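You operate a simulated robot arm through the tools that you are given. There is no shell and no other tool.

You run a simulated robot arm. Do the job below in one go: nothing can be reset, and whatever is moved stays where it is left.

## Task
Gauge chain piece No 53 for wear: worn goes in the red tray, good in the green.
Fine: lay it in the green gauge, pull the white lever, read the display and push the lever back before taking it out.
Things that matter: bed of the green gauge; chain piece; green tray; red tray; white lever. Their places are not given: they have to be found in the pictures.

The check looks at the end state, three seconds after you hand in, the way a careful person would. Anything else that was tipped, shoved, dropped, spilled or broken makes it a failure.

## Robot
A 7-joint arm with a fingered hand, fixed in place. Base frame: the origin is on the floor under the middle of its stand, x ahead of it, y to its left, z up. Readings come in cm, degrees, newtons and seconds.
With the tool pointing down near the work surface it reaches from about 20 to 76 cm from the base axis. Its first joint turns from -166.0 to 166.0 degrees. Payload 4 kg.
The TCP is the grasp point between the finger pads, 2.8 cm short of the fingertips. In the tool frame z runs along the fingers and y along their closing line. The gripper opens to 16.8 cm; its body begins 7.9 cm behind the TCP. The gripper is a hand of 4 fingers: y runs from the thumb to the fingers, the wrist lies at [0, 0, -24.9] in the tool frame.
Orientation is that of the tool frame in the base frame, as a unit quaternion [x, y, z, w]. With the fingers straight down and closing along the base's y, the tool's x points along the base's -x, its y along +y and its z along -z.

## Interface
- The arm moves only by the tool jog_arm. Its arguments are lists of equal length, an entry for each row: "dr": the turn, a rotation vector about the tool's x, y, z in units of 5 degrees (1.0 is 5 degrees), a list of three; "delta_pos": the shift along the tool's x, y, z in units of 30 mm (1.0 is 30 mm), a list of three. In form: {"dr": [[ax, ay, az], ...], "delta_pos": [[x, y, z], ...]}. A call has 1 to 20 rows; each row shifts and turns the commanded pose from where the row before left it, along the tool's axes as they then stand. A call with a number of a shift or a turn outside -1 to 1 is refused whole. A row lasts 0.2 s, in which the tool goes at most 5 cm and 8.6 degrees; a call with a longer step from one row to the next is refused whole. Where a pose cannot be reached the arm comes as near as it can. A force on the tool above 90 N (or 10 N above the force at the start of the call, whichever is more), or a blocked arm, ends the call early, and 0.2 s more pass. In this call time passes only in rows, and 0.2 s behind the last. The reply holds the time, the measured pose of the TCP, the force on the tool along the base axes, the opening and the grip force, in the units named above and with some noise, with the torque about the TCP (base axes, N m) and any sound that the robot's microphone picked up.
- Cameras (640 x 400 px; columns grow to the right, rows downward): "scene" is fixed at [4.7, 50.01, 148.13]; the picture's right is [-0.53, -0.85, 0.00], its down [-0.66, 0.41, -0.63] and it looks along [0.53, -0.34, -0.78] (base axes); focal length 235 px, centre (320, 200). "wrist" rides on the gripper at [6, -6, -11] in the tool frame; the picture's right is [0.71, 0.71, 0.00], its down [-0.56, 0.56, -0.61] and it looks along [-0.43, 0.43, 0.79] (tool axes); focal length 265 px, centre (320, 200).
- capture(camera): a new picture of that camera. The clock stands still meanwhile.
- move_column(by): slides the trunk up (or, below 0, down) by that many cm; the arm rides with it, the base frame stays. It gives what a move gives, with no picture.
- curl_fingers(finger1, finger2, finger3, thumb_bend): sets how far each is bent, from 0 (flat) to 100 (curled in); at 30 the hand is open as for a grip, at 70 the pads meet at the TCP. One left out holds its place. A second passes; each finger stops where it meets its share of the squeeze, and holds until it gets a number again. It is the only way to open and close the hand. It gives what a move gives, with no picture; readings hold the bend of each and the force on the fingers (four entries, about 0 where the hand has none), thumb and palm.
- locate(camera, pixels): for up to 12 pixels [column, row] of the newest picture of that camera ("zoom" is the newest enlarged one), the place [x, y, z] in the base frame of the surface seen there, good to about 0.2 cm. The clock stands still meanwhile.
- close_up(camera, box): a new picture of the part [left, top, right, bottom] of that camera's present view, enlarged. The clock stands still meanwhile.
- sign_off(): hands the job in; it is judged then, once.

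Unless the task says otherwise, let go and move clear before handing in.

The tools are called as a command line: name --argument value ..., lists and objects as JSON in quotes. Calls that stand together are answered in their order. jog_arm: Moves the arm, as the interface text tells. Its arguments: {"type":"object","properties":{"dr":{"type":"array","items":{"type":"array","items":{"type":"number"}}},"delta_pos":{"type":"array","items":{"type":"array","items":{"type":"number"}}}},"required":["dr","delta_pos"]} The other tools are called the same way: move_column (by) moves the trunk up or down; curl_fingers (finger1, finger2, finger3, thumb_bend) moves the fingers one by one; capture (camera) takes a picture; locate (camera, pixels) gives the place of the surface under pixels of a picture; close_up (camera, box) takes an enlarged picture of a part of a camera's view; sign_off () hands the job in.

At the start:

```text
time: 0.0
tool_pos: [31.88, 15.25, 125.05]
tool_rot: [0.0, 1.0, 0.001, 0.001]
force: [-0.2, 0.3, 0.2]
moment: [-0.02, -0.02, 0.0]
grip_width: 16.78
gripper_force: 0.0
shape: jaw
bend: [30.0, 30.0, 30.0, 30.0]
finger forces: [0.1, 0.0, 0.1, 0.0, 0.0, 0.0]
trunk travel left (down, up): [-56.4, 2.6]
```

scene: 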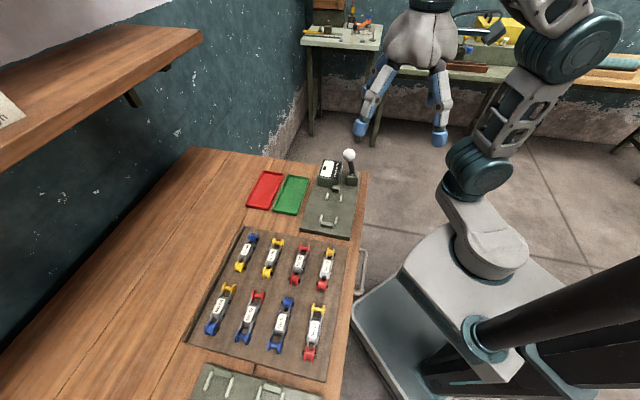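
wrist: 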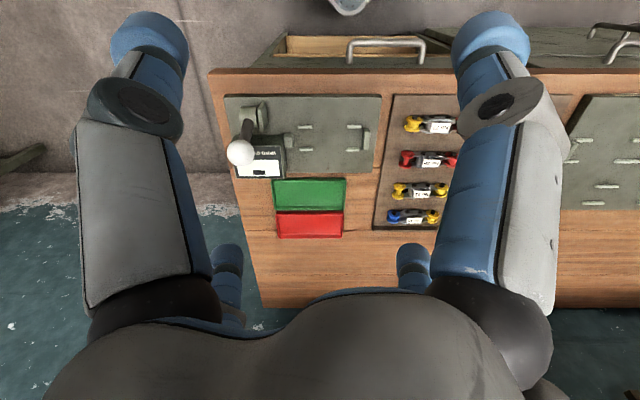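

The scene picture shows eight chain pieces on a board around (270,290), two trays near (265,190) and (291,195), and a gauge with a white-knobbed lever near (349,160). There is a second gauge at the bottom (250,385). I'll zoom in to read the numbers and the fixture details.

close_up --camera "scene" --box '[190, 225, 350, 325]'

close_up --camera "scene" --box '[190, 270, 350, 370]'

close_up --camera "scene" --box '[240, 140, 384, 230]'

close_up --camera "scene" --box '[170, 340, 266, 400]'

close_up --camera "wrist" --box '[210, 80, 466, 240]'

```text
4.00 times, centred on (270, 275) of scene
```

zoom: 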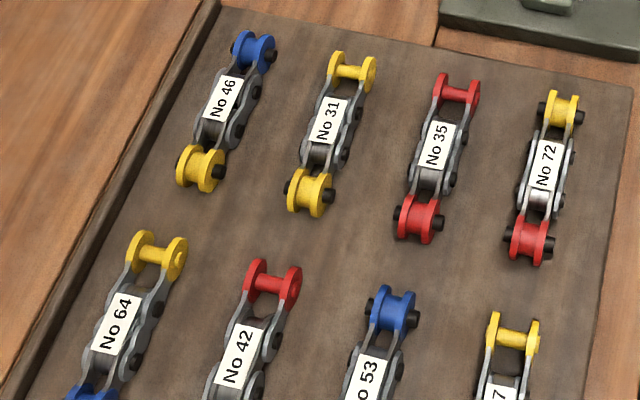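

```text
4.00 times, centred on (270, 320) of scene
```

zoom: 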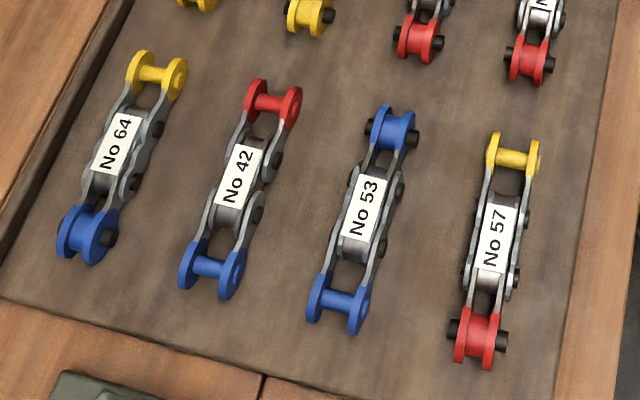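

```text
4.44 times, centred on (312, 185) of scene
```

zoom: 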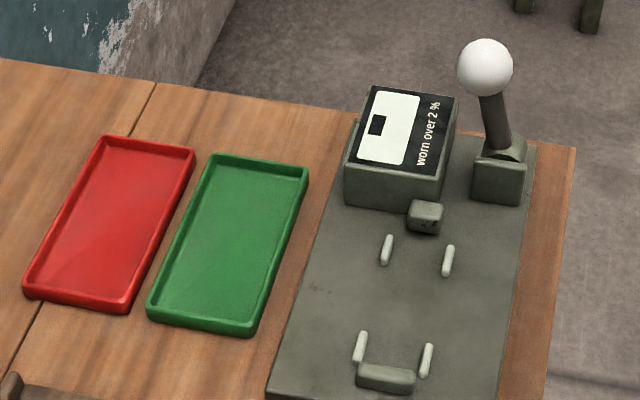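

```text
6.67 times, centred on (218, 370) of scene
```

zoom: 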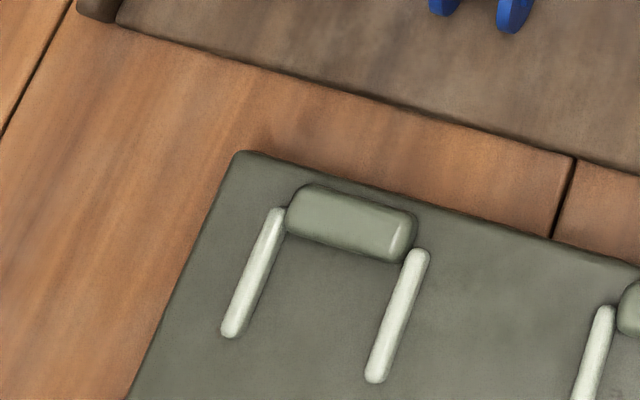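

```text
2.50 times, centred on (338, 160) of wrist
```

zoom: 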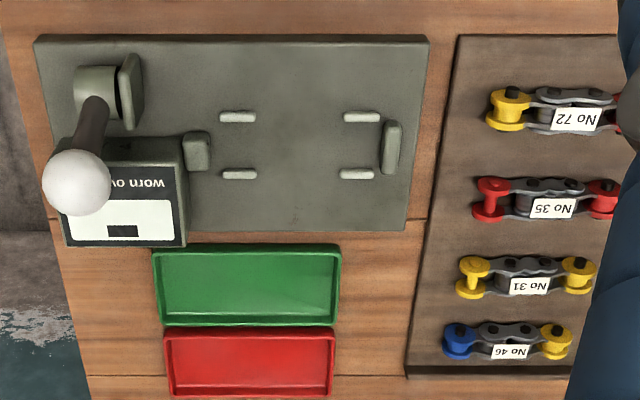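

No 53 is the blue/blue piece in the near row, third from the left (zoom 2 around (360,220)), and the gauge with the display and white lever is at scene (330,190). I'll get coordinates of all of them.

close_up --camera "scene" --box '[240, 280, 320, 330]'

close_up --camera "scene" --box '[256, 286, 304, 356]'

locate --camera "scene" --pixels '[[288, 302], [274, 346], [281, 325], [265, 190], [291, 195], [349, 154], [328, 170], [350, 235], [250, 230], [345, 390], [300, 250], [215, 380]]'

```text
8.00 times, centred on (280, 305) of scene
```

zoom: 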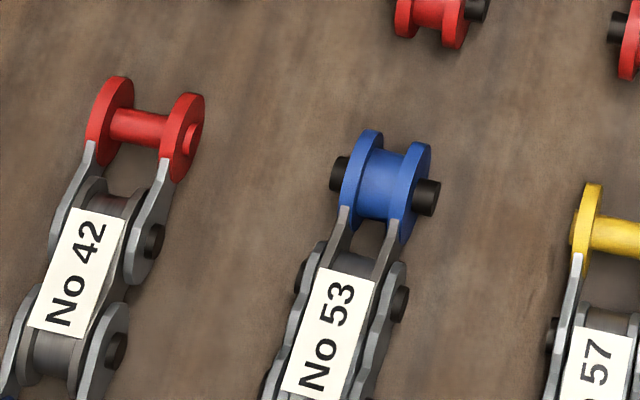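

```text
5.71 times, centred on (280, 321) of scene
```

zoom: 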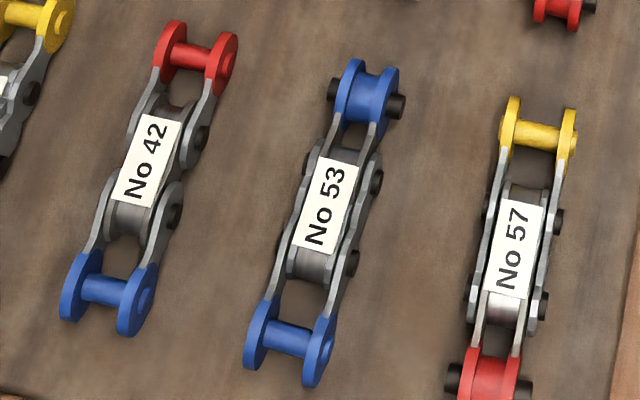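

```text
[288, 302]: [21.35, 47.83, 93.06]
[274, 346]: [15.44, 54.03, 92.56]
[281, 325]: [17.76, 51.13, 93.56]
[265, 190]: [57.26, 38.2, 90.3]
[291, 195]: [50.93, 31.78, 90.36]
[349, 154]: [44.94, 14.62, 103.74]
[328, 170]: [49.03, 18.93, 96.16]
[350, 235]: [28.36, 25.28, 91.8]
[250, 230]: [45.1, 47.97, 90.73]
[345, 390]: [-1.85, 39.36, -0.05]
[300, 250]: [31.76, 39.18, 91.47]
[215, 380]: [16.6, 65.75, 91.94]
```

I have rough places: No 53 is centred near (18, 51, 93), lying along about 134°. Next I'll locate the bed features of the gauge and the lever in detail.

close_up --camera "scene" --box '[296, 140, 376, 240]'

close_up --camera "scene" --box '[300, 180, 364, 240]'

```text
4.00 times, centred on (336, 190) of scene
```

zoom: 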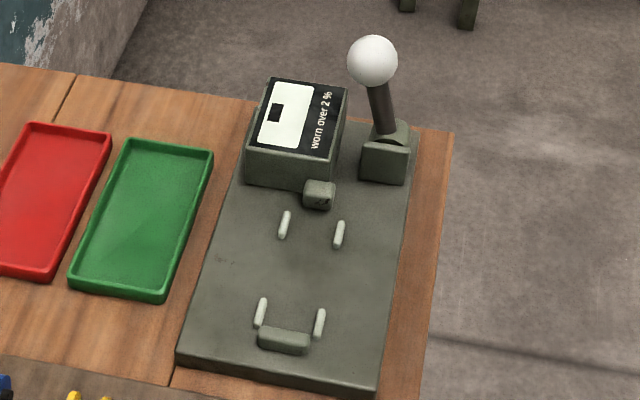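

```text
6.67 times, centred on (332, 210) of scene
```

zoom: 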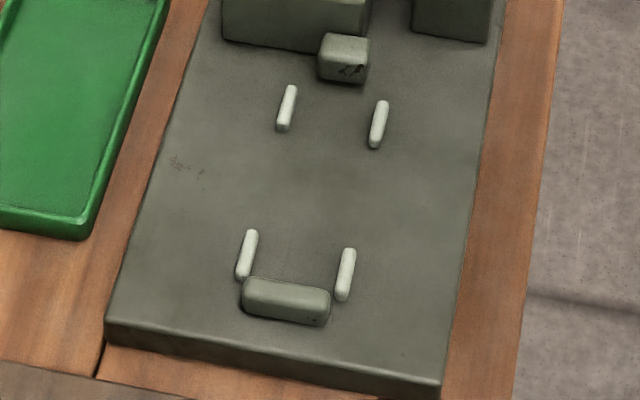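

locate --camera "zoom" --pixels '[[291, 88], [283, 128], [383, 104], [375, 145], [251, 233], [241, 275], [349, 252], [342, 296], [287, 290], [344, 45], [342, 70], [310, 170]]'

close_up --camera "wrist" --box '[215, 85, 391, 195]'

```text
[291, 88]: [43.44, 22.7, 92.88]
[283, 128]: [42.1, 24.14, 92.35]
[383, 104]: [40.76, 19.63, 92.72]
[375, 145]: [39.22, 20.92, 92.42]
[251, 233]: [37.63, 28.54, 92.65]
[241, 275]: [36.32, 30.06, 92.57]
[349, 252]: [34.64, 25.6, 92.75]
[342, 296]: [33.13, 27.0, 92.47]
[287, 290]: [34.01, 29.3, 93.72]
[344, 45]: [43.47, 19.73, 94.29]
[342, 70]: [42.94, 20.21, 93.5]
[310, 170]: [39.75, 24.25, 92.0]
```

```text
3.64 times, centred on (303, 140) of wrist
```

zoom: 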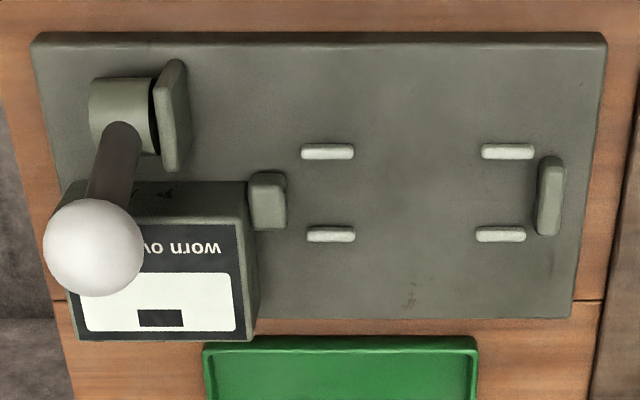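

The bed runs along about 134° with its middle near (38.5, 24.7): the guides are 4.1 cm apart, with a small anvil at (43.2, 20.0) and a stop at (34.0, 29.3). Before moving I'll check the shelf for clearance and the spacing of the neighbouring pieces.

locate --camera "scene" --pixels '[[200, 36], [130, 98], [60, 135], [10, 165], [100, 60], [250, 318], [316, 332], [272, 258], [300, 263], [240, 378], [320, 398], [380, 200]]'

close_up --camera "scene" --box '[180, 350, 340, 400]'

close_up --camera "scene" --box '[326, 140, 366, 195]'

```text
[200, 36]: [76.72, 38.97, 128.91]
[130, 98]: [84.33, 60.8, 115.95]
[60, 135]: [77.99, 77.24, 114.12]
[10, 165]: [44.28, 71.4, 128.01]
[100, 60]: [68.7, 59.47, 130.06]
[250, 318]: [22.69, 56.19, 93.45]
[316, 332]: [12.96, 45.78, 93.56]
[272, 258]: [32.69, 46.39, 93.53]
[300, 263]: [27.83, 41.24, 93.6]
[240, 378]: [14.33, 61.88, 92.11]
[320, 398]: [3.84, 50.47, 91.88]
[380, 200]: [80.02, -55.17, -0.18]
```

```text
4.00 times, centred on (260, 375) of scene
```

zoom: 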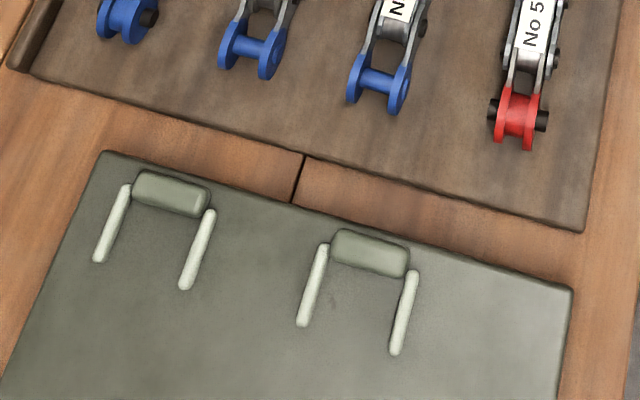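

```text
7.27 times, centred on (346, 168) of scene
```

zoom: 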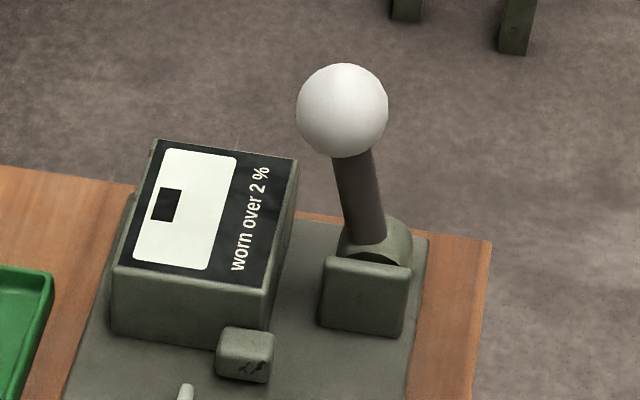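

The neighbours are about 7.1 cm to either side of No 53, and the lower fixture has no lever or display. I'll locate the lever's knob, rod and hub, and the corners of the display and trays.

locate --camera "zoom" --pixels '[[342, 110], [345, 165], [358, 205], [368, 238], [395, 250], [365, 262], [363, 300], [335, 300], [400, 300], [245, 335], [200, 210], [415, 240]]'

locate --camera "scene" --pixels '[[249, 206], [268, 208], [264, 173], [283, 176], [275, 212], [297, 214], [289, 176], [308, 179], [265, 190], [291, 195]]'

```text
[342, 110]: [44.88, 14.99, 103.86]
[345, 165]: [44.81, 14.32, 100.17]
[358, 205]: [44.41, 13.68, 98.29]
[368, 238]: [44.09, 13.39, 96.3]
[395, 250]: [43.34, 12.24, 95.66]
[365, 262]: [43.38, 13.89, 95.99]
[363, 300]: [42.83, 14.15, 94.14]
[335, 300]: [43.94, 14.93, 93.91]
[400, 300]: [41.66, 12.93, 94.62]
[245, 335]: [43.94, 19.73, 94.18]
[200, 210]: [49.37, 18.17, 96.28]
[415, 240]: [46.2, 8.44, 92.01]
```

```text
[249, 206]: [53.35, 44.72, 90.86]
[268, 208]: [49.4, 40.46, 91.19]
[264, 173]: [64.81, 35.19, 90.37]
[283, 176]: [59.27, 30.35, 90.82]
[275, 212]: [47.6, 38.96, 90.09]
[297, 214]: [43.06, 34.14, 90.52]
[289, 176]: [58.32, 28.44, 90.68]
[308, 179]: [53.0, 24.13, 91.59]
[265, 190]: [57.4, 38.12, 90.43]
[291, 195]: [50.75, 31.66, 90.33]
```

The lever's rod runs from about (44.5, 13.0, 95.9) up to the knob at about (46, 14, 102.7). It leans away from the robot, so pulling should bring it toward the robot, across the gauge. I'll move the hand high above No 53 for a closer wrist view.

jog_arm --dr '[[0, 0, 0], [0, 0, 0], [0, 0, 0], [0, 0, 0], [0, 0, 0], [0, 0, 0], [0, 0, 0], [0, 0, 0], [0, 0, 0], [0, 0, 0], [0, 0, 0], [0, 0, 0], [0, 0, 0], [0, 0, 0]]' --delta_pos '[[0.33, 0.85, 0.05], [0.33, 0.85, 0.05], [0.33, 0.85, 0.05], [0.33, 0.85, 0.05], [0.33, 0.85, 0.05], [0.33, 0.85, 0.05], [0.33, 0.85, 0.05], [0.33, 0.85, 0.05], [0.33, 0.85, 0.05], [0.33, 0.85, 0.05], [0.33, 0.85, 0.05], [0.33, 0.85, 0.05], [0.33, 0.85, 0.05], [0.33, 0.85, 0.05]]'

jog_arm --dr '[[0, 0, 1], [0, 0, 1], [0, 0, 1], [0, 0, 1], [0, 0, 1], [0, 0, 1], [0, 0, 1], [0, 0, 1], [0, 0, 1]]' --delta_pos '[[0, 0, 0], [0, 0, 0], [0, 0, 0], [0, 0, 0], [0, 0, 0], [0, 0, 0], [0, 0, 0], [0, 0, 0], [0, 0, 0]]'

capture --camera "wrist"

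capture --camera "scene"

```text
time: 3.0
tool_pos: [17.97, 49.86, 123.02]
tool_rot: [-0.001, 1.0, 0.001, 0.0]
force: [0.1, 0.5, -0.3]
moment: [0.06, 0.06, -0.01]
grip_width: 16.81
gripper_force: 0.1
shape: jaw
bend: [30.0, 30.0, 30.0, 30.0]
finger forces: [0.1, 0.0, 0.1, 0.0, 0.0, 0.1]
out of reach, approached as far as the arm can: row 14
trunk travel left (down, up): [-56.4, 2.6]
```

```text
time: 5.0
tool_pos: [17.87, 49.96, 122.89]
tool_rot: [0.384, 0.923, 0.001, 0.0]
force: [-0.7, -0.2, 1.0]
moment: [0.03, 0.02, -0.02]
grip_width: 16.79
gripper_force: 0.1
shape: jaw
bend: [30.0, 30.0, 30.0, 30.0]
finger forces: [0.0, 0.0, 0.0, 0.0, 0.0, 0.0]
trunk travel left (down, up): [-56.4, 2.6]
```

```text
taken
```

wrist: 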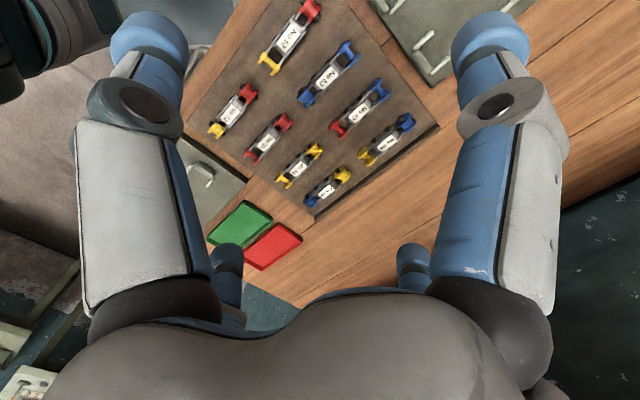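

```text
taken
```

scene: 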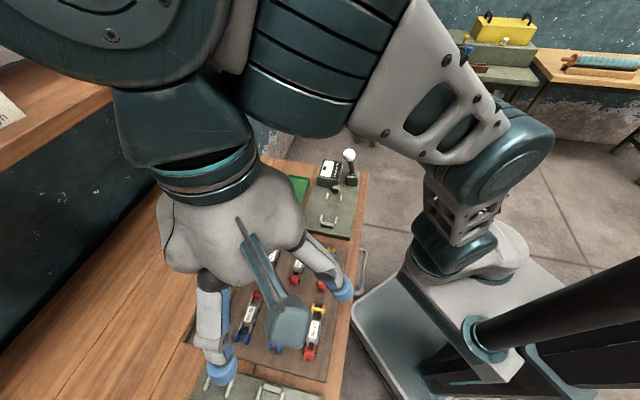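

The hand has four digits around the palm; the blue tips show at wrist (150,30) and (490,30), with two smaller ones at (230,260) and (410,260). I'll locate the tips to learn how the digits sit around the tool axis.

locate --camera "wrist" --pixels '[[150, 35], [490, 35], [228, 256], [412, 258], [320, 80], [310, 40], [235, 105], [265, 140], [418, 50], [250, 220], [275, 245], [205, 180]]'

locate --camera "scene" --pixels '[[222, 372], [343, 292], [285, 325], [210, 315], [325, 262]]'

close_up --camera "wrist" --box '[170, 0, 470, 188]'

```text
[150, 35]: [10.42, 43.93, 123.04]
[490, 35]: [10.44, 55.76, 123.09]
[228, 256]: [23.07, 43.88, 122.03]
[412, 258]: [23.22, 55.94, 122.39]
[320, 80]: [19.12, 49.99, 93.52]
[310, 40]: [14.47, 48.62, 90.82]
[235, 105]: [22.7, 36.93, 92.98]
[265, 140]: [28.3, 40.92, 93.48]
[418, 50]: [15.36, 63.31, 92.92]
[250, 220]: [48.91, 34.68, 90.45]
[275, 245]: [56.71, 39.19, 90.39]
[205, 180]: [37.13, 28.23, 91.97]
```

```text
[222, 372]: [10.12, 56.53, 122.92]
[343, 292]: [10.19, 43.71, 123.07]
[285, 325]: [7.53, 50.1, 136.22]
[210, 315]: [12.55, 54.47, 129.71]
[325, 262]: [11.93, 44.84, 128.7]
```

```text
2.13 times, centred on (320, 94) of wrist
```

zoom: 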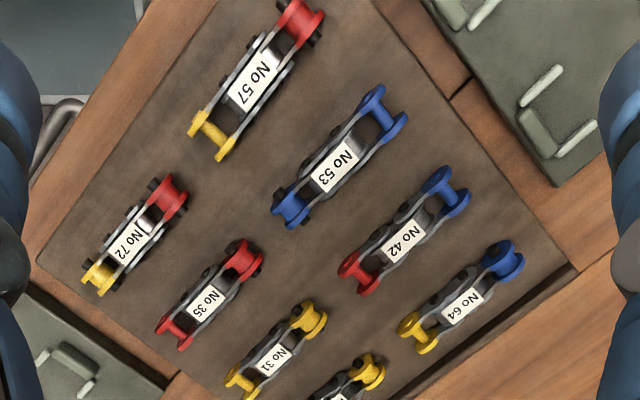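

The digits sit in a cross around the axis: thumb on −y, one on +y, and one on each of ±x, all about 8.4 cm out at bend 30. I'll set different bends to learn which finger is which and where the tips go.

curl_fingers --finger1 0 --finger2 50 --finger3 30 --thumb_bend 50

capture --camera "wrist"

capture --camera "scene"

```text
time: 6.0
tool_pos: [17.9, 49.81, 122.83]
tool_rot: [0.383, 0.924, 0.0, 0.0]
force: [-0.1, 0.8, -0.3]
moment: [-0.02, -0.02, 0.03]
grip_width: 12.41
gripper_force: 0.0
shape: fingers
bend: [0.0, 50.0, 30.0, 50.0]
finger forces: [0.0, 0.1, 0.0, 0.0, 0.0, 0.0]
trunk travel left (down, up): [-56.4, 2.6]
```

```text
taken
```

wrist: 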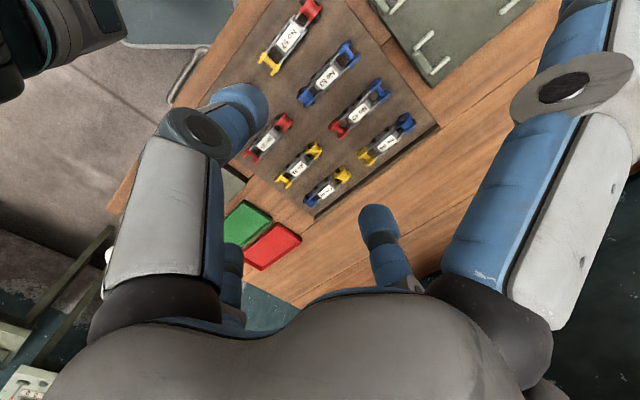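

```text
taken
```

scene: 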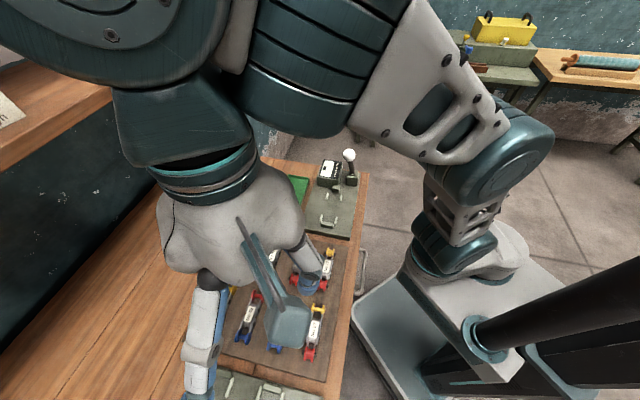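

Finger1 is the +x digit (now stretched out flat), finger2 is +y and finger3 is −x. I'll locate the new tip positions to calibrate bend against opening.

locate --camera "wrist" --pixels '[[242, 105], [255, 100], [376, 212], [380, 225], [232, 260], [590, 20], [570, 85], [205, 140]]'

locate --camera "scene" --pixels '[[312, 285], [198, 385], [203, 345], [303, 262]]'

```text
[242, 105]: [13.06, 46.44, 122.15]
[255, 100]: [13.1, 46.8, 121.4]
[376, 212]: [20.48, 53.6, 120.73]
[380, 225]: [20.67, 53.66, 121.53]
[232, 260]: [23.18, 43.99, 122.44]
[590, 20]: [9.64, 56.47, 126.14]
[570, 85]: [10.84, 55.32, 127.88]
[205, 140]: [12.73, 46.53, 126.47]
```

```text
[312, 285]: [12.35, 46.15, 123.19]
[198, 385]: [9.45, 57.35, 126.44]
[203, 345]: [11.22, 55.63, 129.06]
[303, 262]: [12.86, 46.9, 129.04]
```

At bend 50 the thumb and finger2 pads stand about 4.2 cm from the axis with near-vertical tips, so half-opening ≈ 0.21·(70−bend). In the gauge a flat finger3 could come close to the lever knob, so I'll test how finger3 looks fully curled.

curl_fingers --finger3 100

jog_arm --dr '[[0, 0, 0], [0, 0, 0], [0, 0, 0]]' --delta_pos '[[-0.9, 0, 0], [-0.9, 0, 0], [-0.9, 0, 0]]'

capture --camera "wrist"

capture --camera "scene"

```text
time: 7.0
tool_pos: [17.84, 49.91, 122.84]
tool_rot: [0.383, 0.924, 0.001, 0.0]
force: [0.0, -0.2, -0.1]
moment: [0.02, -0.01, 0.01]
grip_width: 12.41
gripper_force: 0.0
shape: fingers
bend: [0.0, 50.0, 100.0, 50.0]
finger forces: [0.0, 0.0, 0.0, 0.0, 0.0, 0.0]
trunk travel left (down, up): [-56.4, 2.6]
```

```text
time: 7.8
tool_pos: [23.81, 43.91, 122.95]
tool_rot: [0.383, 0.924, 0.001, 0.0]
force: [-0.3, -0.1, -0.4]
moment: [-0.03, -0.02, -0.02]
grip_width: 12.41
gripper_force: 0.1
shape: fingers
bend: [0.0, 50.0, 100.0, 50.0]
finger forces: [0.0, 0.1, 0.1, 0.0, 0.1, 0.0]
trunk travel left (down, up): [-56.4, 2.6]
```

```text
taken
```

wrist: 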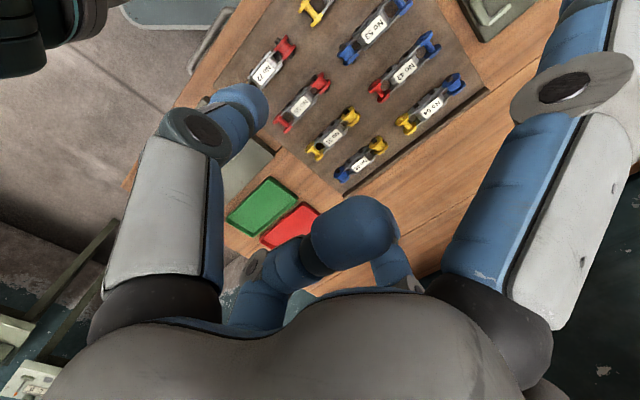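

```text
taken
```

scene: 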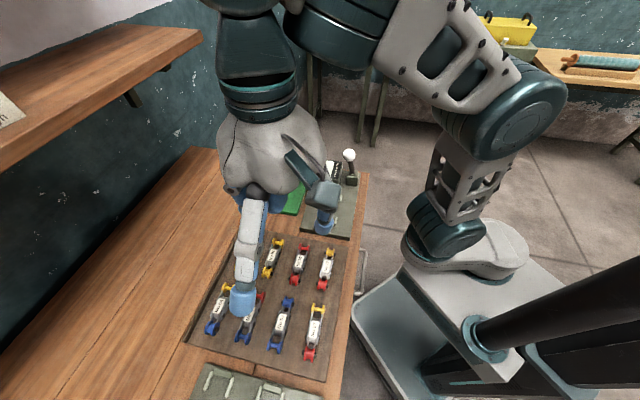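

Finger3 at 100 curls in under the palm, with its tip at wrist (350,230), and finger1's flat tip now shows at scene (243,305). I'll locate both to get the clearances.

locate --camera "wrist" --pixels '[[350, 228], [320, 230], [385, 230], [350, 205], [300, 260], [248, 100]]'

locate --camera "scene" --pixels '[[243, 300], [243, 312], [246, 262], [252, 215], [324, 228], [320, 195]]'

close_up --camera "scene" --box '[200, 100, 360, 320]'

```text
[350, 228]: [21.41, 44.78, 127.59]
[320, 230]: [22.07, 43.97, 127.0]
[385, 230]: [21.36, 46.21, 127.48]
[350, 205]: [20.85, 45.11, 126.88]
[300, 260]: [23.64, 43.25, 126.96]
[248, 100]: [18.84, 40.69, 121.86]
```

```text
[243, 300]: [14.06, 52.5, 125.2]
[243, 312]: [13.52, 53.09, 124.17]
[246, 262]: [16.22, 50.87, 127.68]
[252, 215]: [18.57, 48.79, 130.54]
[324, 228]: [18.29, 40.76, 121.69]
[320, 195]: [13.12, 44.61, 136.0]
```

```text
1.82 times, centred on (280, 210) of scene
```

zoom: 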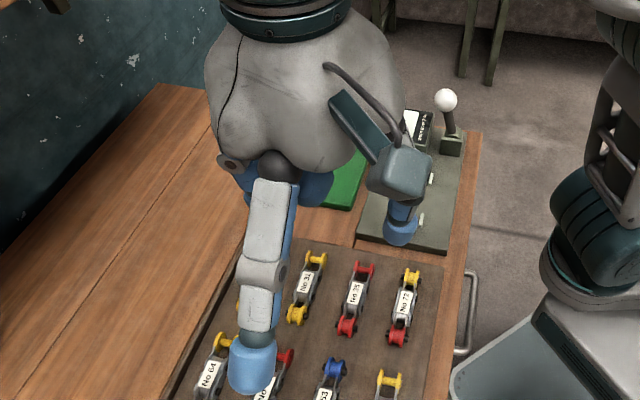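

Curled finger3 stays at least 1.5 cm above TCP level, and flat finger1 reaches 14 cm out at about TCP+1 cm, so this shape works in the bed. I'll shift to view the second fixture and the board fully and check clearances there.

jog_arm --dr '[[0, 0, 0], [0, 0, 0], [0, 0, 0], [0, 0, 0], [0, 0, 0], [0, 0, 0], [0, 0, 0]]' --delta_pos '[[1.0, -0.9, 0], [1.0, -0.9, 0], [1.0, -0.9, 0], [1.0, -0.9, 0], [1.0, -0.9, 0], [1.0, -0.9, 0], [1.0, -0.9, 0]]'

capture --camera "wrist"

close_up --camera "wrist" --box '[220, 30, 476, 190]'

```text
time: 9.4
tool_pos: [-4.99, 45.81, 122.98]
tool_rot: [0.383, 0.924, 0.0, 0.0]
force: [-0.6, 0.4, -0.2]
moment: [0.03, -0.04, 0.01]
grip_width: 12.41
gripper_force: 0.1
shape: fingers
bend: [0.0, 50.0, 100.0, 50.0]
finger forces: [0.0, 0.1, 0.0, 0.1, 0.1, 0.1]
trunk travel left (down, up): [-56.4, 2.6]
```

```text
taken
```

wrist: 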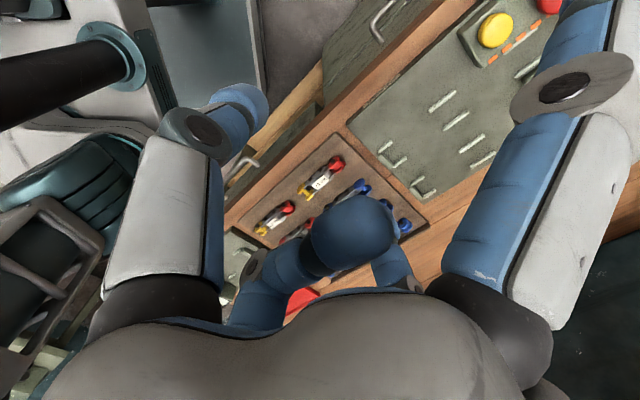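

```text
2.50 times, centred on (348, 110) of wrist
```

zoom: 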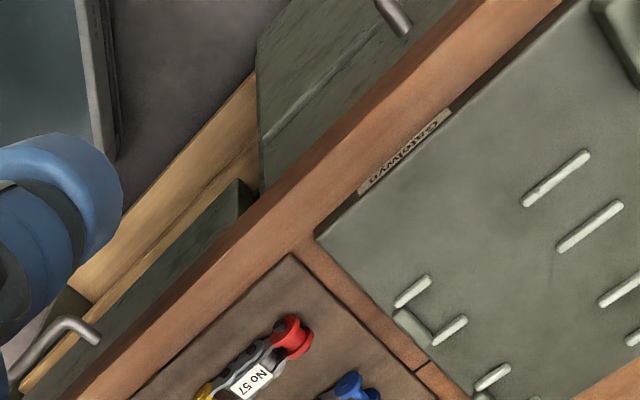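

The second fixture carries a yellow and a red round object near wrist (495,30) and (548,5), plus a nameplate, so I want to see it properly before deciding which one is "the green gauge". I'll locate these and zoom in.

locate --camera "wrist" --pixels '[[495, 30], [548, 3], [470, 30], [510, 45], [415, 185], [388, 153], [442, 100], [470, 143], [350, 125], [526, 70]]'

close_up --camera "wrist" --box '[400, 0, 560, 100]'

close_up --camera "wrist" --box '[340, 50, 420, 130]'

```text
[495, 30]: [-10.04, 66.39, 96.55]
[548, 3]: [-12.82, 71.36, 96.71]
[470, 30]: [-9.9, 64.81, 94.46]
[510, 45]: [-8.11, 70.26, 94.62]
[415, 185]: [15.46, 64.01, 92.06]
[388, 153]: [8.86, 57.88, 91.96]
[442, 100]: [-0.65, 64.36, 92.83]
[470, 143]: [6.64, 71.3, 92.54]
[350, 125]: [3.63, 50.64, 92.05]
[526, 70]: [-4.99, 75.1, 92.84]
```

```text
4.00 times, centred on (480, 50) of wrist
```

zoom: 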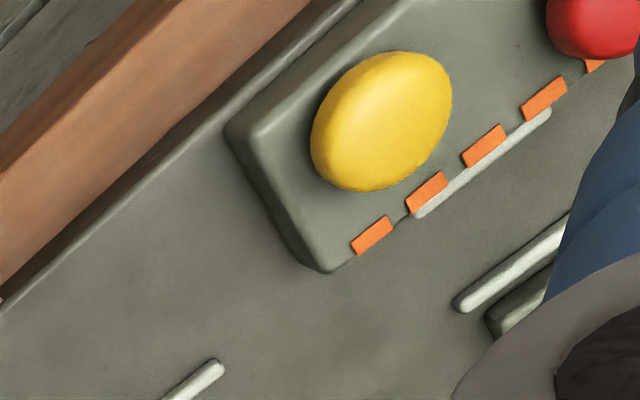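

```text
5.00 times, centred on (380, 90) of wrist
```

zoom: 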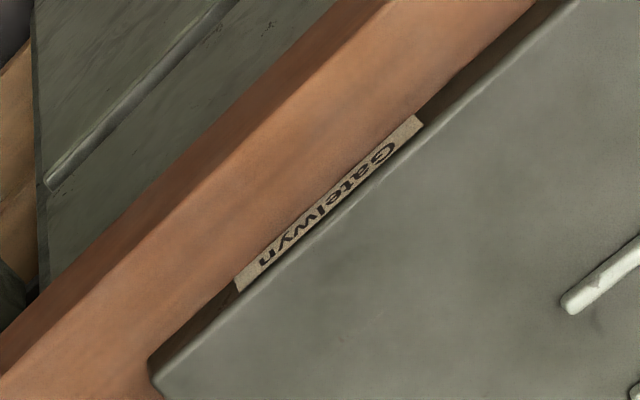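

The second fixture is a "Gatelwyn" box with push-buttons and no lever or display. So the lever gauge at (38.5, 24.7) is the green gauge, and I'll go back over No 53 and lower to about z 111 for a precise look.

jog_arm --dr '[[0, 0, 0], [0, 0, 0], [0, 0, 0], [0, 0, 0], [0, 0, 0], [0, 0, 0], [0, 0, 0], [0, 0, 0]]' --delta_pos '[[-0.554, 0.843, 0.5], [-0.554, 0.843, 0.5], [-0.554, 0.843, 0.5], [-0.554, 0.843, 0.5], [-0.554, 0.843, 0.5], [-0.554, 0.843, 0.5], [-0.554, 0.843, 0.5], [-0.554, 0.843, 0.5]]'

capture --camera "wrist"

close_up --camera "wrist" --box '[220, 0, 440, 140]'

```text
time: 11.2
tool_pos: [19.26, 50.69, 110.94]
tool_rot: [0.382, 0.924, 0.002, 0.001]
force: [0.1, 0.2, 0.8]
moment: [0.02, -0.01, 0.0]
grip_width: 12.43
gripper_force: 0.0
shape: fingers
bend: [0.0, 50.0, 100.0, 50.0]
finger forces: [0.1, 0.0, 0.0, 0.0, 0.0, 0.0]
trunk travel left (down, up): [-56.4, 2.6]
```

```text
taken
```

wrist: 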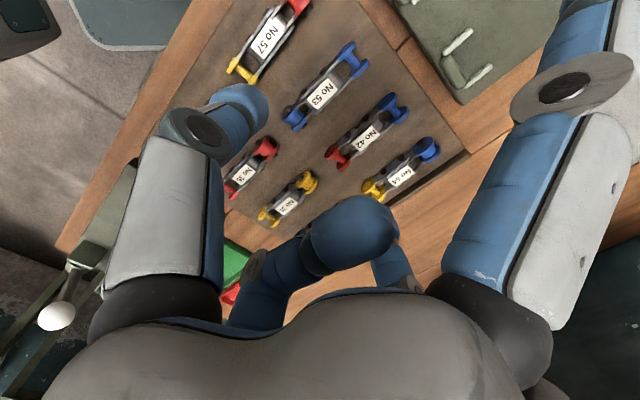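

```text
2.86 times, centred on (330, 70) of wrist
```

zoom: 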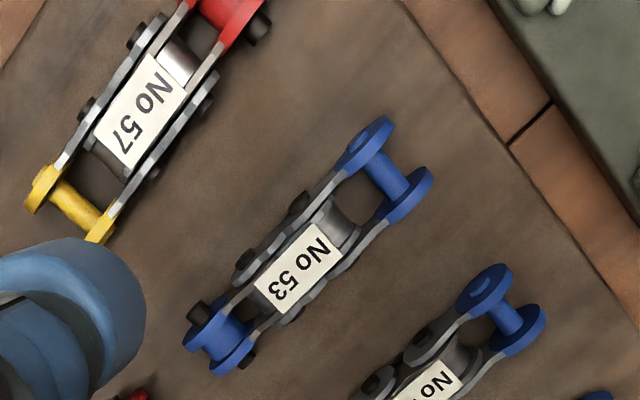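

No 53 is clear in the zoom, with its label centre at (298,268) and its ends near (217,335) and (385,170). I'll locate its ends, label, side pins, the board and the neighbours' near edges.

locate --camera "zoom" --pixels '[[298, 268], [355, 152], [408, 197], [198, 315], [240, 362], [204, 338], [388, 170], [297, 205], [246, 262], [420, 240], [190, 200], [415, 350]]'

locate --camera "wrist" --pixels '[[455, 40], [460, 75], [480, 70], [245, 160], [340, 152], [378, 150], [268, 55], [340, 130]]'

```text
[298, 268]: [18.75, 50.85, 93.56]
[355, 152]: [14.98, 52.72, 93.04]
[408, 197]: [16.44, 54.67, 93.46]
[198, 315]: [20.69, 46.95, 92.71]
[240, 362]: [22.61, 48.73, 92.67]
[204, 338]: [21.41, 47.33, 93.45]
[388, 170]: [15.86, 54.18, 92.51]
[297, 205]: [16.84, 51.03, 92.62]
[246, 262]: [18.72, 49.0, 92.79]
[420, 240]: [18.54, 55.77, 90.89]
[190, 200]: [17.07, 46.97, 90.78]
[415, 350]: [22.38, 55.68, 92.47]
```

```text
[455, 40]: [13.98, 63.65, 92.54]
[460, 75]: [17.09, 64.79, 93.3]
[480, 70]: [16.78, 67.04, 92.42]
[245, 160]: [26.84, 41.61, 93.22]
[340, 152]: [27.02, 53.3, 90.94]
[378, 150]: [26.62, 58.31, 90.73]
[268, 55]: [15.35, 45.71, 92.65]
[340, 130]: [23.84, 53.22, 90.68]
```

The board is at z 90.8, and No 53 is centred at (18.68, 50.77) along 135.4°, about 2.6 cm wide and 2.7 cm high. I'll narrow thumb and finger2 to bend 60 (about 4.2 cm opening), align, and come down to just above it.

curl_fingers --finger1 0 --finger2 60 --finger3 100 --thumb_bend 60

jog_arm --dr '[[0, 0, 0], [0, 0, 0], [0, 0, 0], [0, 0, 0]]' --delta_pos '[[0.157, -0.117, 0], [0, 0, 0.9], [0, 0, 0.9], [0, 0, 0.9]]'

capture --camera "wrist"

capture --camera "scene"

```text
time: 12.2
tool_pos: [19.1, 50.67, 110.95]
tool_rot: [0.383, 0.924, 0.0, 0.0]
force: [0.8, 0.6, 0.1]
moment: [-0.01, -0.01, 0.0]
grip_width: 11.73
gripper_force: 0.0
shape: fingers
bend: [0.0, 60.0, 100.0, 60.0]
finger forces: [0.0, 0.1, 0.0, 0.1, 0.1, 0.0]
trunk travel left (down, up): [-56.4, 2.6]
```

```text
time: 13.2
tool_pos: [18.36, 50.83, 102.84]
tool_rot: [0.383, 0.924, 0.0, 0.0]
force: [0.1, 0.6, 1.1]
moment: [0.01, 0.01, 0.0]
grip_width: 11.73
gripper_force: 0.0
shape: fingers
bend: [0.0, 60.0, 100.0, 60.0]
finger forces: [0.1, 0.0, 0.0, 0.0, 0.0, 0.1]
trunk travel left (down, up): [-56.4, 2.6]
```

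```text
taken
```

wrist: 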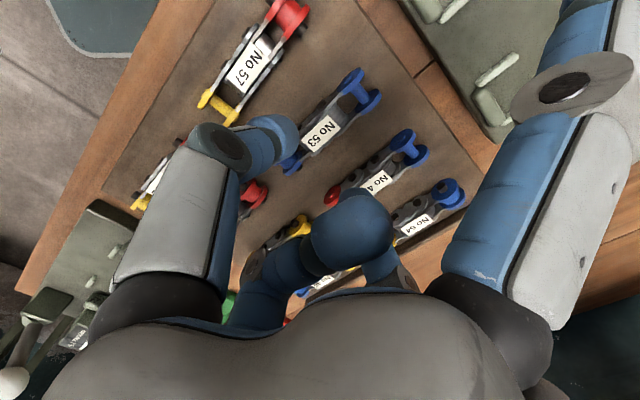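

```text
taken
```

scene: 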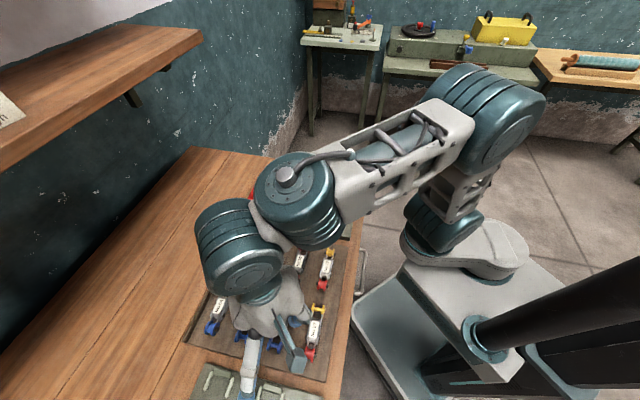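

The hand is 10 cm above No 53, with thumb and finger2 narrowed on either side of it. I'll re-locate the label and side points from here to confirm the alignment.

close_up --camera "wrist" --box '[230, 30, 430, 180]'

locate --camera "wrist" --pixels '[[321, 132], [348, 72], [375, 98], [282, 128], [260, 125], [378, 268], [365, 225], [352, 84]]'

```text
2.67 times, centred on (330, 105) of wrist
```

zoom: 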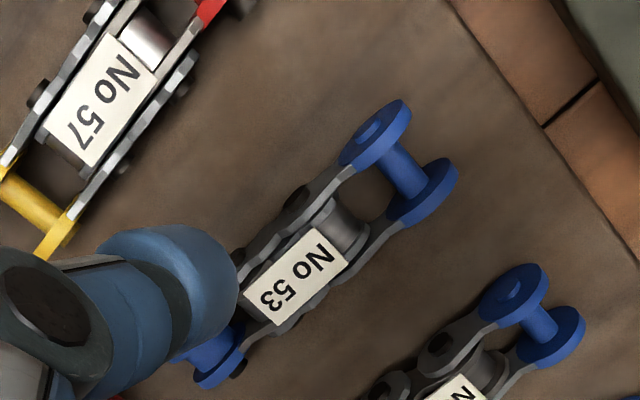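

```text
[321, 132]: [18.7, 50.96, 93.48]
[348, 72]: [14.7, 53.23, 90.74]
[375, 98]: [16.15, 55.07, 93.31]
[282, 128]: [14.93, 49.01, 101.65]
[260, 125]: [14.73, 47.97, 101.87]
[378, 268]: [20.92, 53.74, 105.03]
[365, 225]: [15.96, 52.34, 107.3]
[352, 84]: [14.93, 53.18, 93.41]
```

The label centre reads (18.7, 50.96), but the pads stand further out than expected: the thumb's inner surface is about 3.4 cm off-axis at bend 60. I'll narrow both to 65 to stay clear of Nos 57 and 42, and check again.

curl_fingers --finger2 65 --thumb_bend 65

capture --camera "wrist"

close_up --camera "wrist" --box '[230, 30, 430, 180]'

close_up --camera "scene" --box '[200, 250, 360, 400]'

```text
time: 14.2
tool_pos: [18.42, 50.73, 102.83]
tool_rot: [0.383, 0.924, 0.001, 0.0]
force: [0.1, 0.9, 0.3]
moment: [0.02, 0.02, -0.04]
grip_width: 11.48
gripper_force: 0.1
shape: fingers
bend: [0.0, 65.0, 100.0, 65.0]
finger forces: [0.0, 0.0, 0.0, 0.0, 0.0, 0.1]
trunk travel left (down, up): [-56.4, 2.6]
```

```text
taken
```

wrist: 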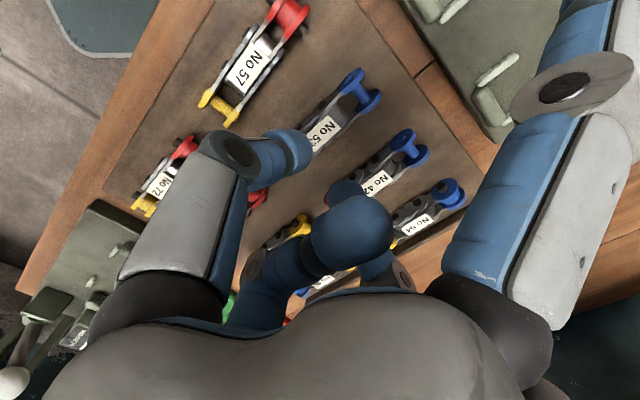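

```text
2.67 times, centred on (330, 105) of wrist
```

zoom: 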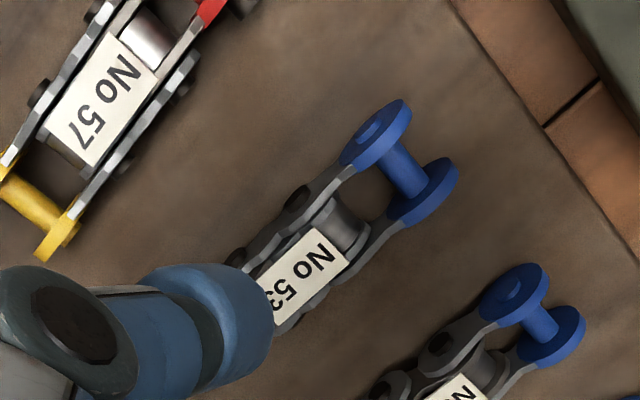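

```text
2.67 times, centred on (280, 325) of scene
```

zoom: 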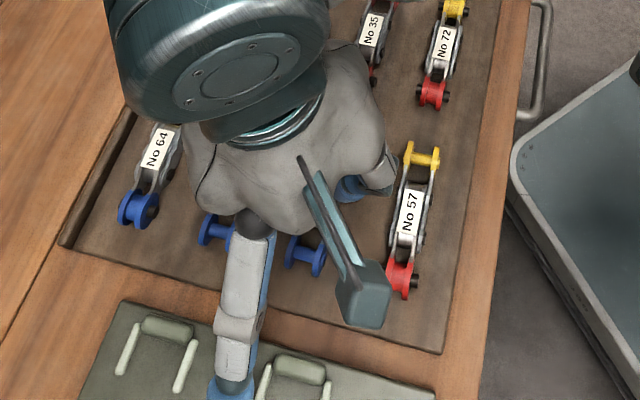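

At 65 the thumb tip, at zoom (215,320), sits between Nos 57 and 53. I'll measure its surface points.

locate --camera "zoom" --pixels '[[370, 180], [345, 205]]'

locate --camera "wrist" --pixels '[[309, 150], [298, 135], [290, 150], [285, 165], [270, 145], [262, 165], [375, 258], [388, 258], [400, 265], [325, 150], [295, 172]]'

```text
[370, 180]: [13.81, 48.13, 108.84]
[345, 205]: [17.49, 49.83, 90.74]
```

```text
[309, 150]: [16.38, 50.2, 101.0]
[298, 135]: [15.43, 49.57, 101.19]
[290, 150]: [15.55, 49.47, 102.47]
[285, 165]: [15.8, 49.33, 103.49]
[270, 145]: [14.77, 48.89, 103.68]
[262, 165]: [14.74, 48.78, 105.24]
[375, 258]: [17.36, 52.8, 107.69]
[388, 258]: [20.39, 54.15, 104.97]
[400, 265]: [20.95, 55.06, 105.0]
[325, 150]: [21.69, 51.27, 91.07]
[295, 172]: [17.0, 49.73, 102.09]
```

At bend 65 the inner pads stand about 1.8 cm off-axis with the outer sides near 4.5 cm, so bend 63 gives good clearance both ways. I'll set 63, nudge 0.2 cm toward +y, and descend to z≈96.5.

curl_fingers --finger2 63 --thumb_bend 63

jog_arm --dr '[[0, 0, 0], [0, 0, 0], [0, 0, 0], [0, 0, 0]]' --delta_pos '[[0, 0.067, 0], [0, 0, 0.7], [0, 0, 0.7], [0, 0, 0.7]]'

capture --camera "wrist"

close_up --camera "scene" --box '[200, 250, 360, 400]'

```text
time: 15.2
tool_pos: [18.44, 50.92, 102.86]
tool_rot: [0.383, 0.924, 0.0, 0.001]
force: [0.0, -0.1, -0.3]
moment: [-0.02, 0.0, -0.01]
grip_width: 11.6
gripper_force: 0.1
shape: fingers
bend: [0.0, 63.0, 100.0, 63.0]
finger forces: [0.0, 0.1, 0.0, 0.1, 0.0, 0.0]
trunk travel left (down, up): [-56.4, 2.6]
```

```text
time: 16.2
tool_pos: [18.78, 51.02, 96.34]
tool_rot: [0.383, 0.924, 0.002, 0.0]
force: [0.2, 0.5, 0.7]
moment: [0.04, -0.02, -0.01]
grip_width: 11.58
gripper_force: 0.6
shape: fingers
bend: [0.0, 63.0, 100.0, 63.0]
finger forces: [0.0, 0.7, 0.0, 0.0, 0.0, 0.1]
trunk travel left (down, up): [-56.4, 2.6]
```

```text
taken
```

wrist: 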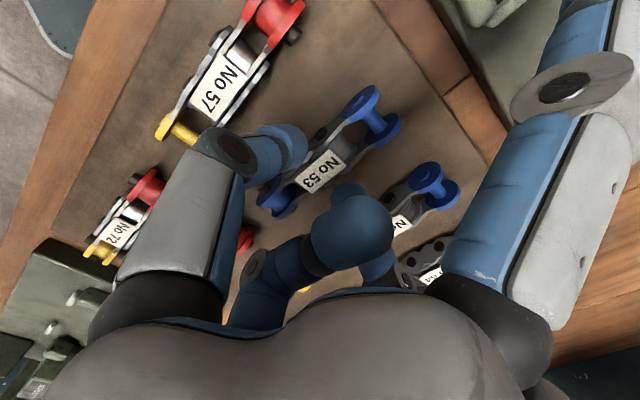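

```text
2.67 times, centred on (280, 325) of scene
```

zoom: 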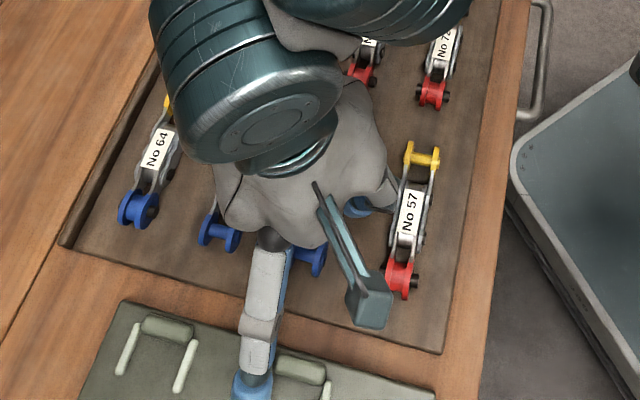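

Finger2 reads 0.7 N, so it is touching something at z 96.3. I'll look closely around wrist (345,190) and measure before going lower.

close_up --camera "wrist" --box '[230, 80, 430, 230]'

locate --camera "wrist" --pixels '[[345, 190], [340, 182], [350, 200], [300, 150], [295, 140], [323, 170], [395, 225], [360, 100], [390, 125], [268, 200], [400, 190], [292, 165]]'

```text
2.67 times, centred on (330, 155) of wrist
```

zoom: 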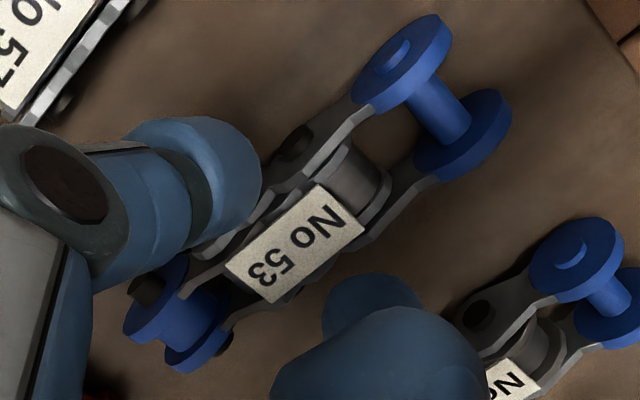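

```text
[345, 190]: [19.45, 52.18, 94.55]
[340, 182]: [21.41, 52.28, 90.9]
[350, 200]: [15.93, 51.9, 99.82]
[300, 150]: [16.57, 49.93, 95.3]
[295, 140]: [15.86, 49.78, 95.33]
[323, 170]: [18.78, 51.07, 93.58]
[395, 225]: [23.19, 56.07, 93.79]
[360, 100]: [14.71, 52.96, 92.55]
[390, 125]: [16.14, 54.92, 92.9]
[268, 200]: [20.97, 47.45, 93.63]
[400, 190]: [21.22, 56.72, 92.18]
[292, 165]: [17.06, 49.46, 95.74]
```

Finger2's tip surface is at (19.45, 52.18, 94.55), about 1.3 cm from the axis, nearly over the chain's edge, while the thumb is at 2.3 cm. I'll re-read the forces with a null move and open finger2 a little.

jog_arm --dr '[[0, 0, 0]]' --delta_pos '[[0, 0, 0]]'

curl_fingers --finger2 61

close_up --camera "wrist" --box '[230, 80, 430, 230]'

```text
time: 16.6
tool_pos: [18.72, 50.81, 96.48]
tool_rot: [0.383, 0.924, 0.001, 0.001]
force: [-0.1, 1.1, 0.9]
moment: [0.02, -0.01, -0.03]
grip_width: 11.57
gripper_force: 0.3
shape: fingers
bend: [0.0, 63.0, 100.0, 63.0]
finger forces: [0.1, 1.0, 0.0, 0.1, 0.1, 0.0]
trunk travel left (down, up): [-56.4, 2.6]
```

```text
time: 17.6
tool_pos: [18.81, 50.9, 96.49]
tool_rot: [0.383, 0.924, 0.001, 0.0]
force: [-0.4, 0.0, 0.6]
moment: [-0.01, -0.02, 0.01]
grip_width: 11.58
gripper_force: 0.0
shape: fingers
bend: [0.0, 61.0, 100.0, 63.0]
finger forces: [0.1, 0.1, 0.0, 0.0, 0.1, 0.1]
trunk travel left (down, up): [-56.4, 2.6]
```

```text
2.67 times, centred on (330, 155) of wrist
```

zoom: 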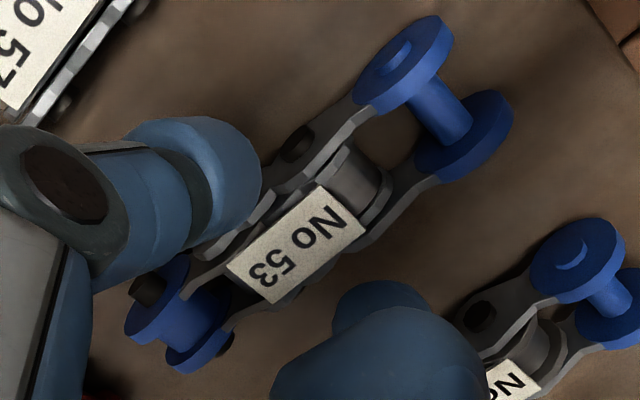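

Opening finger2 to 61 cleared the contact (now 0.1 N). I'll measure finger2's tip and the chain position again from this view.

locate --camera "zoom" --pixels '[[375, 292], [345, 310], [415, 310], [297, 243], [232, 270], [362, 222], [260, 190], [215, 235], [325, 188], [270, 300]]'

```text
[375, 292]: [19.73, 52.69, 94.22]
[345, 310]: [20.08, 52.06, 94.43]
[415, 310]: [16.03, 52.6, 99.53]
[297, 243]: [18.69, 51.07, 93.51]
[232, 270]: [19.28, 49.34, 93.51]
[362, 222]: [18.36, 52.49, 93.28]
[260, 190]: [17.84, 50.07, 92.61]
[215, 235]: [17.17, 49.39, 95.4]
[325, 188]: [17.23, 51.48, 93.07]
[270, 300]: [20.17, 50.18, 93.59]
```

The chain's centre (18.76, 50.87) now matches the TCP, with pads at about +1.8 and −2.2 cm. I'll descend another 2.2 cm in small steps and watch the finger forces.

jog_arm --dr '[[0, 0, 0], [0, 0, 0], [0, 0, 0]]' --delta_pos '[[0, 0.02, 0.2], [0, 0, 0.2], [0, 0, 0.2]]'

close_up --camera "wrist" --box '[230, 80, 430, 230]'

```text
time: 18.4
tool_pos: [18.78, 50.87, 94.67]
tool_rot: [0.383, 0.924, 0.0, 0.0]
force: [-0.8, 0.2, -0.3]
moment: [0.04, -0.02, 0.01]
grip_width: 11.58
gripper_force: 0.2
shape: fingers
bend: [0.0, 61.0, 100.0, 63.0]
finger forces: [0.0, 0.1, 0.0, 0.1, 0.0, 0.1]
trunk travel left (down, up): [-56.4, 2.6]
```

```text
2.67 times, centred on (330, 155) of wrist
```

zoom: 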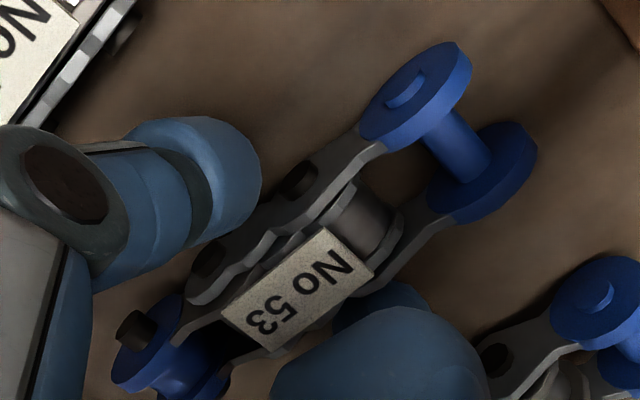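

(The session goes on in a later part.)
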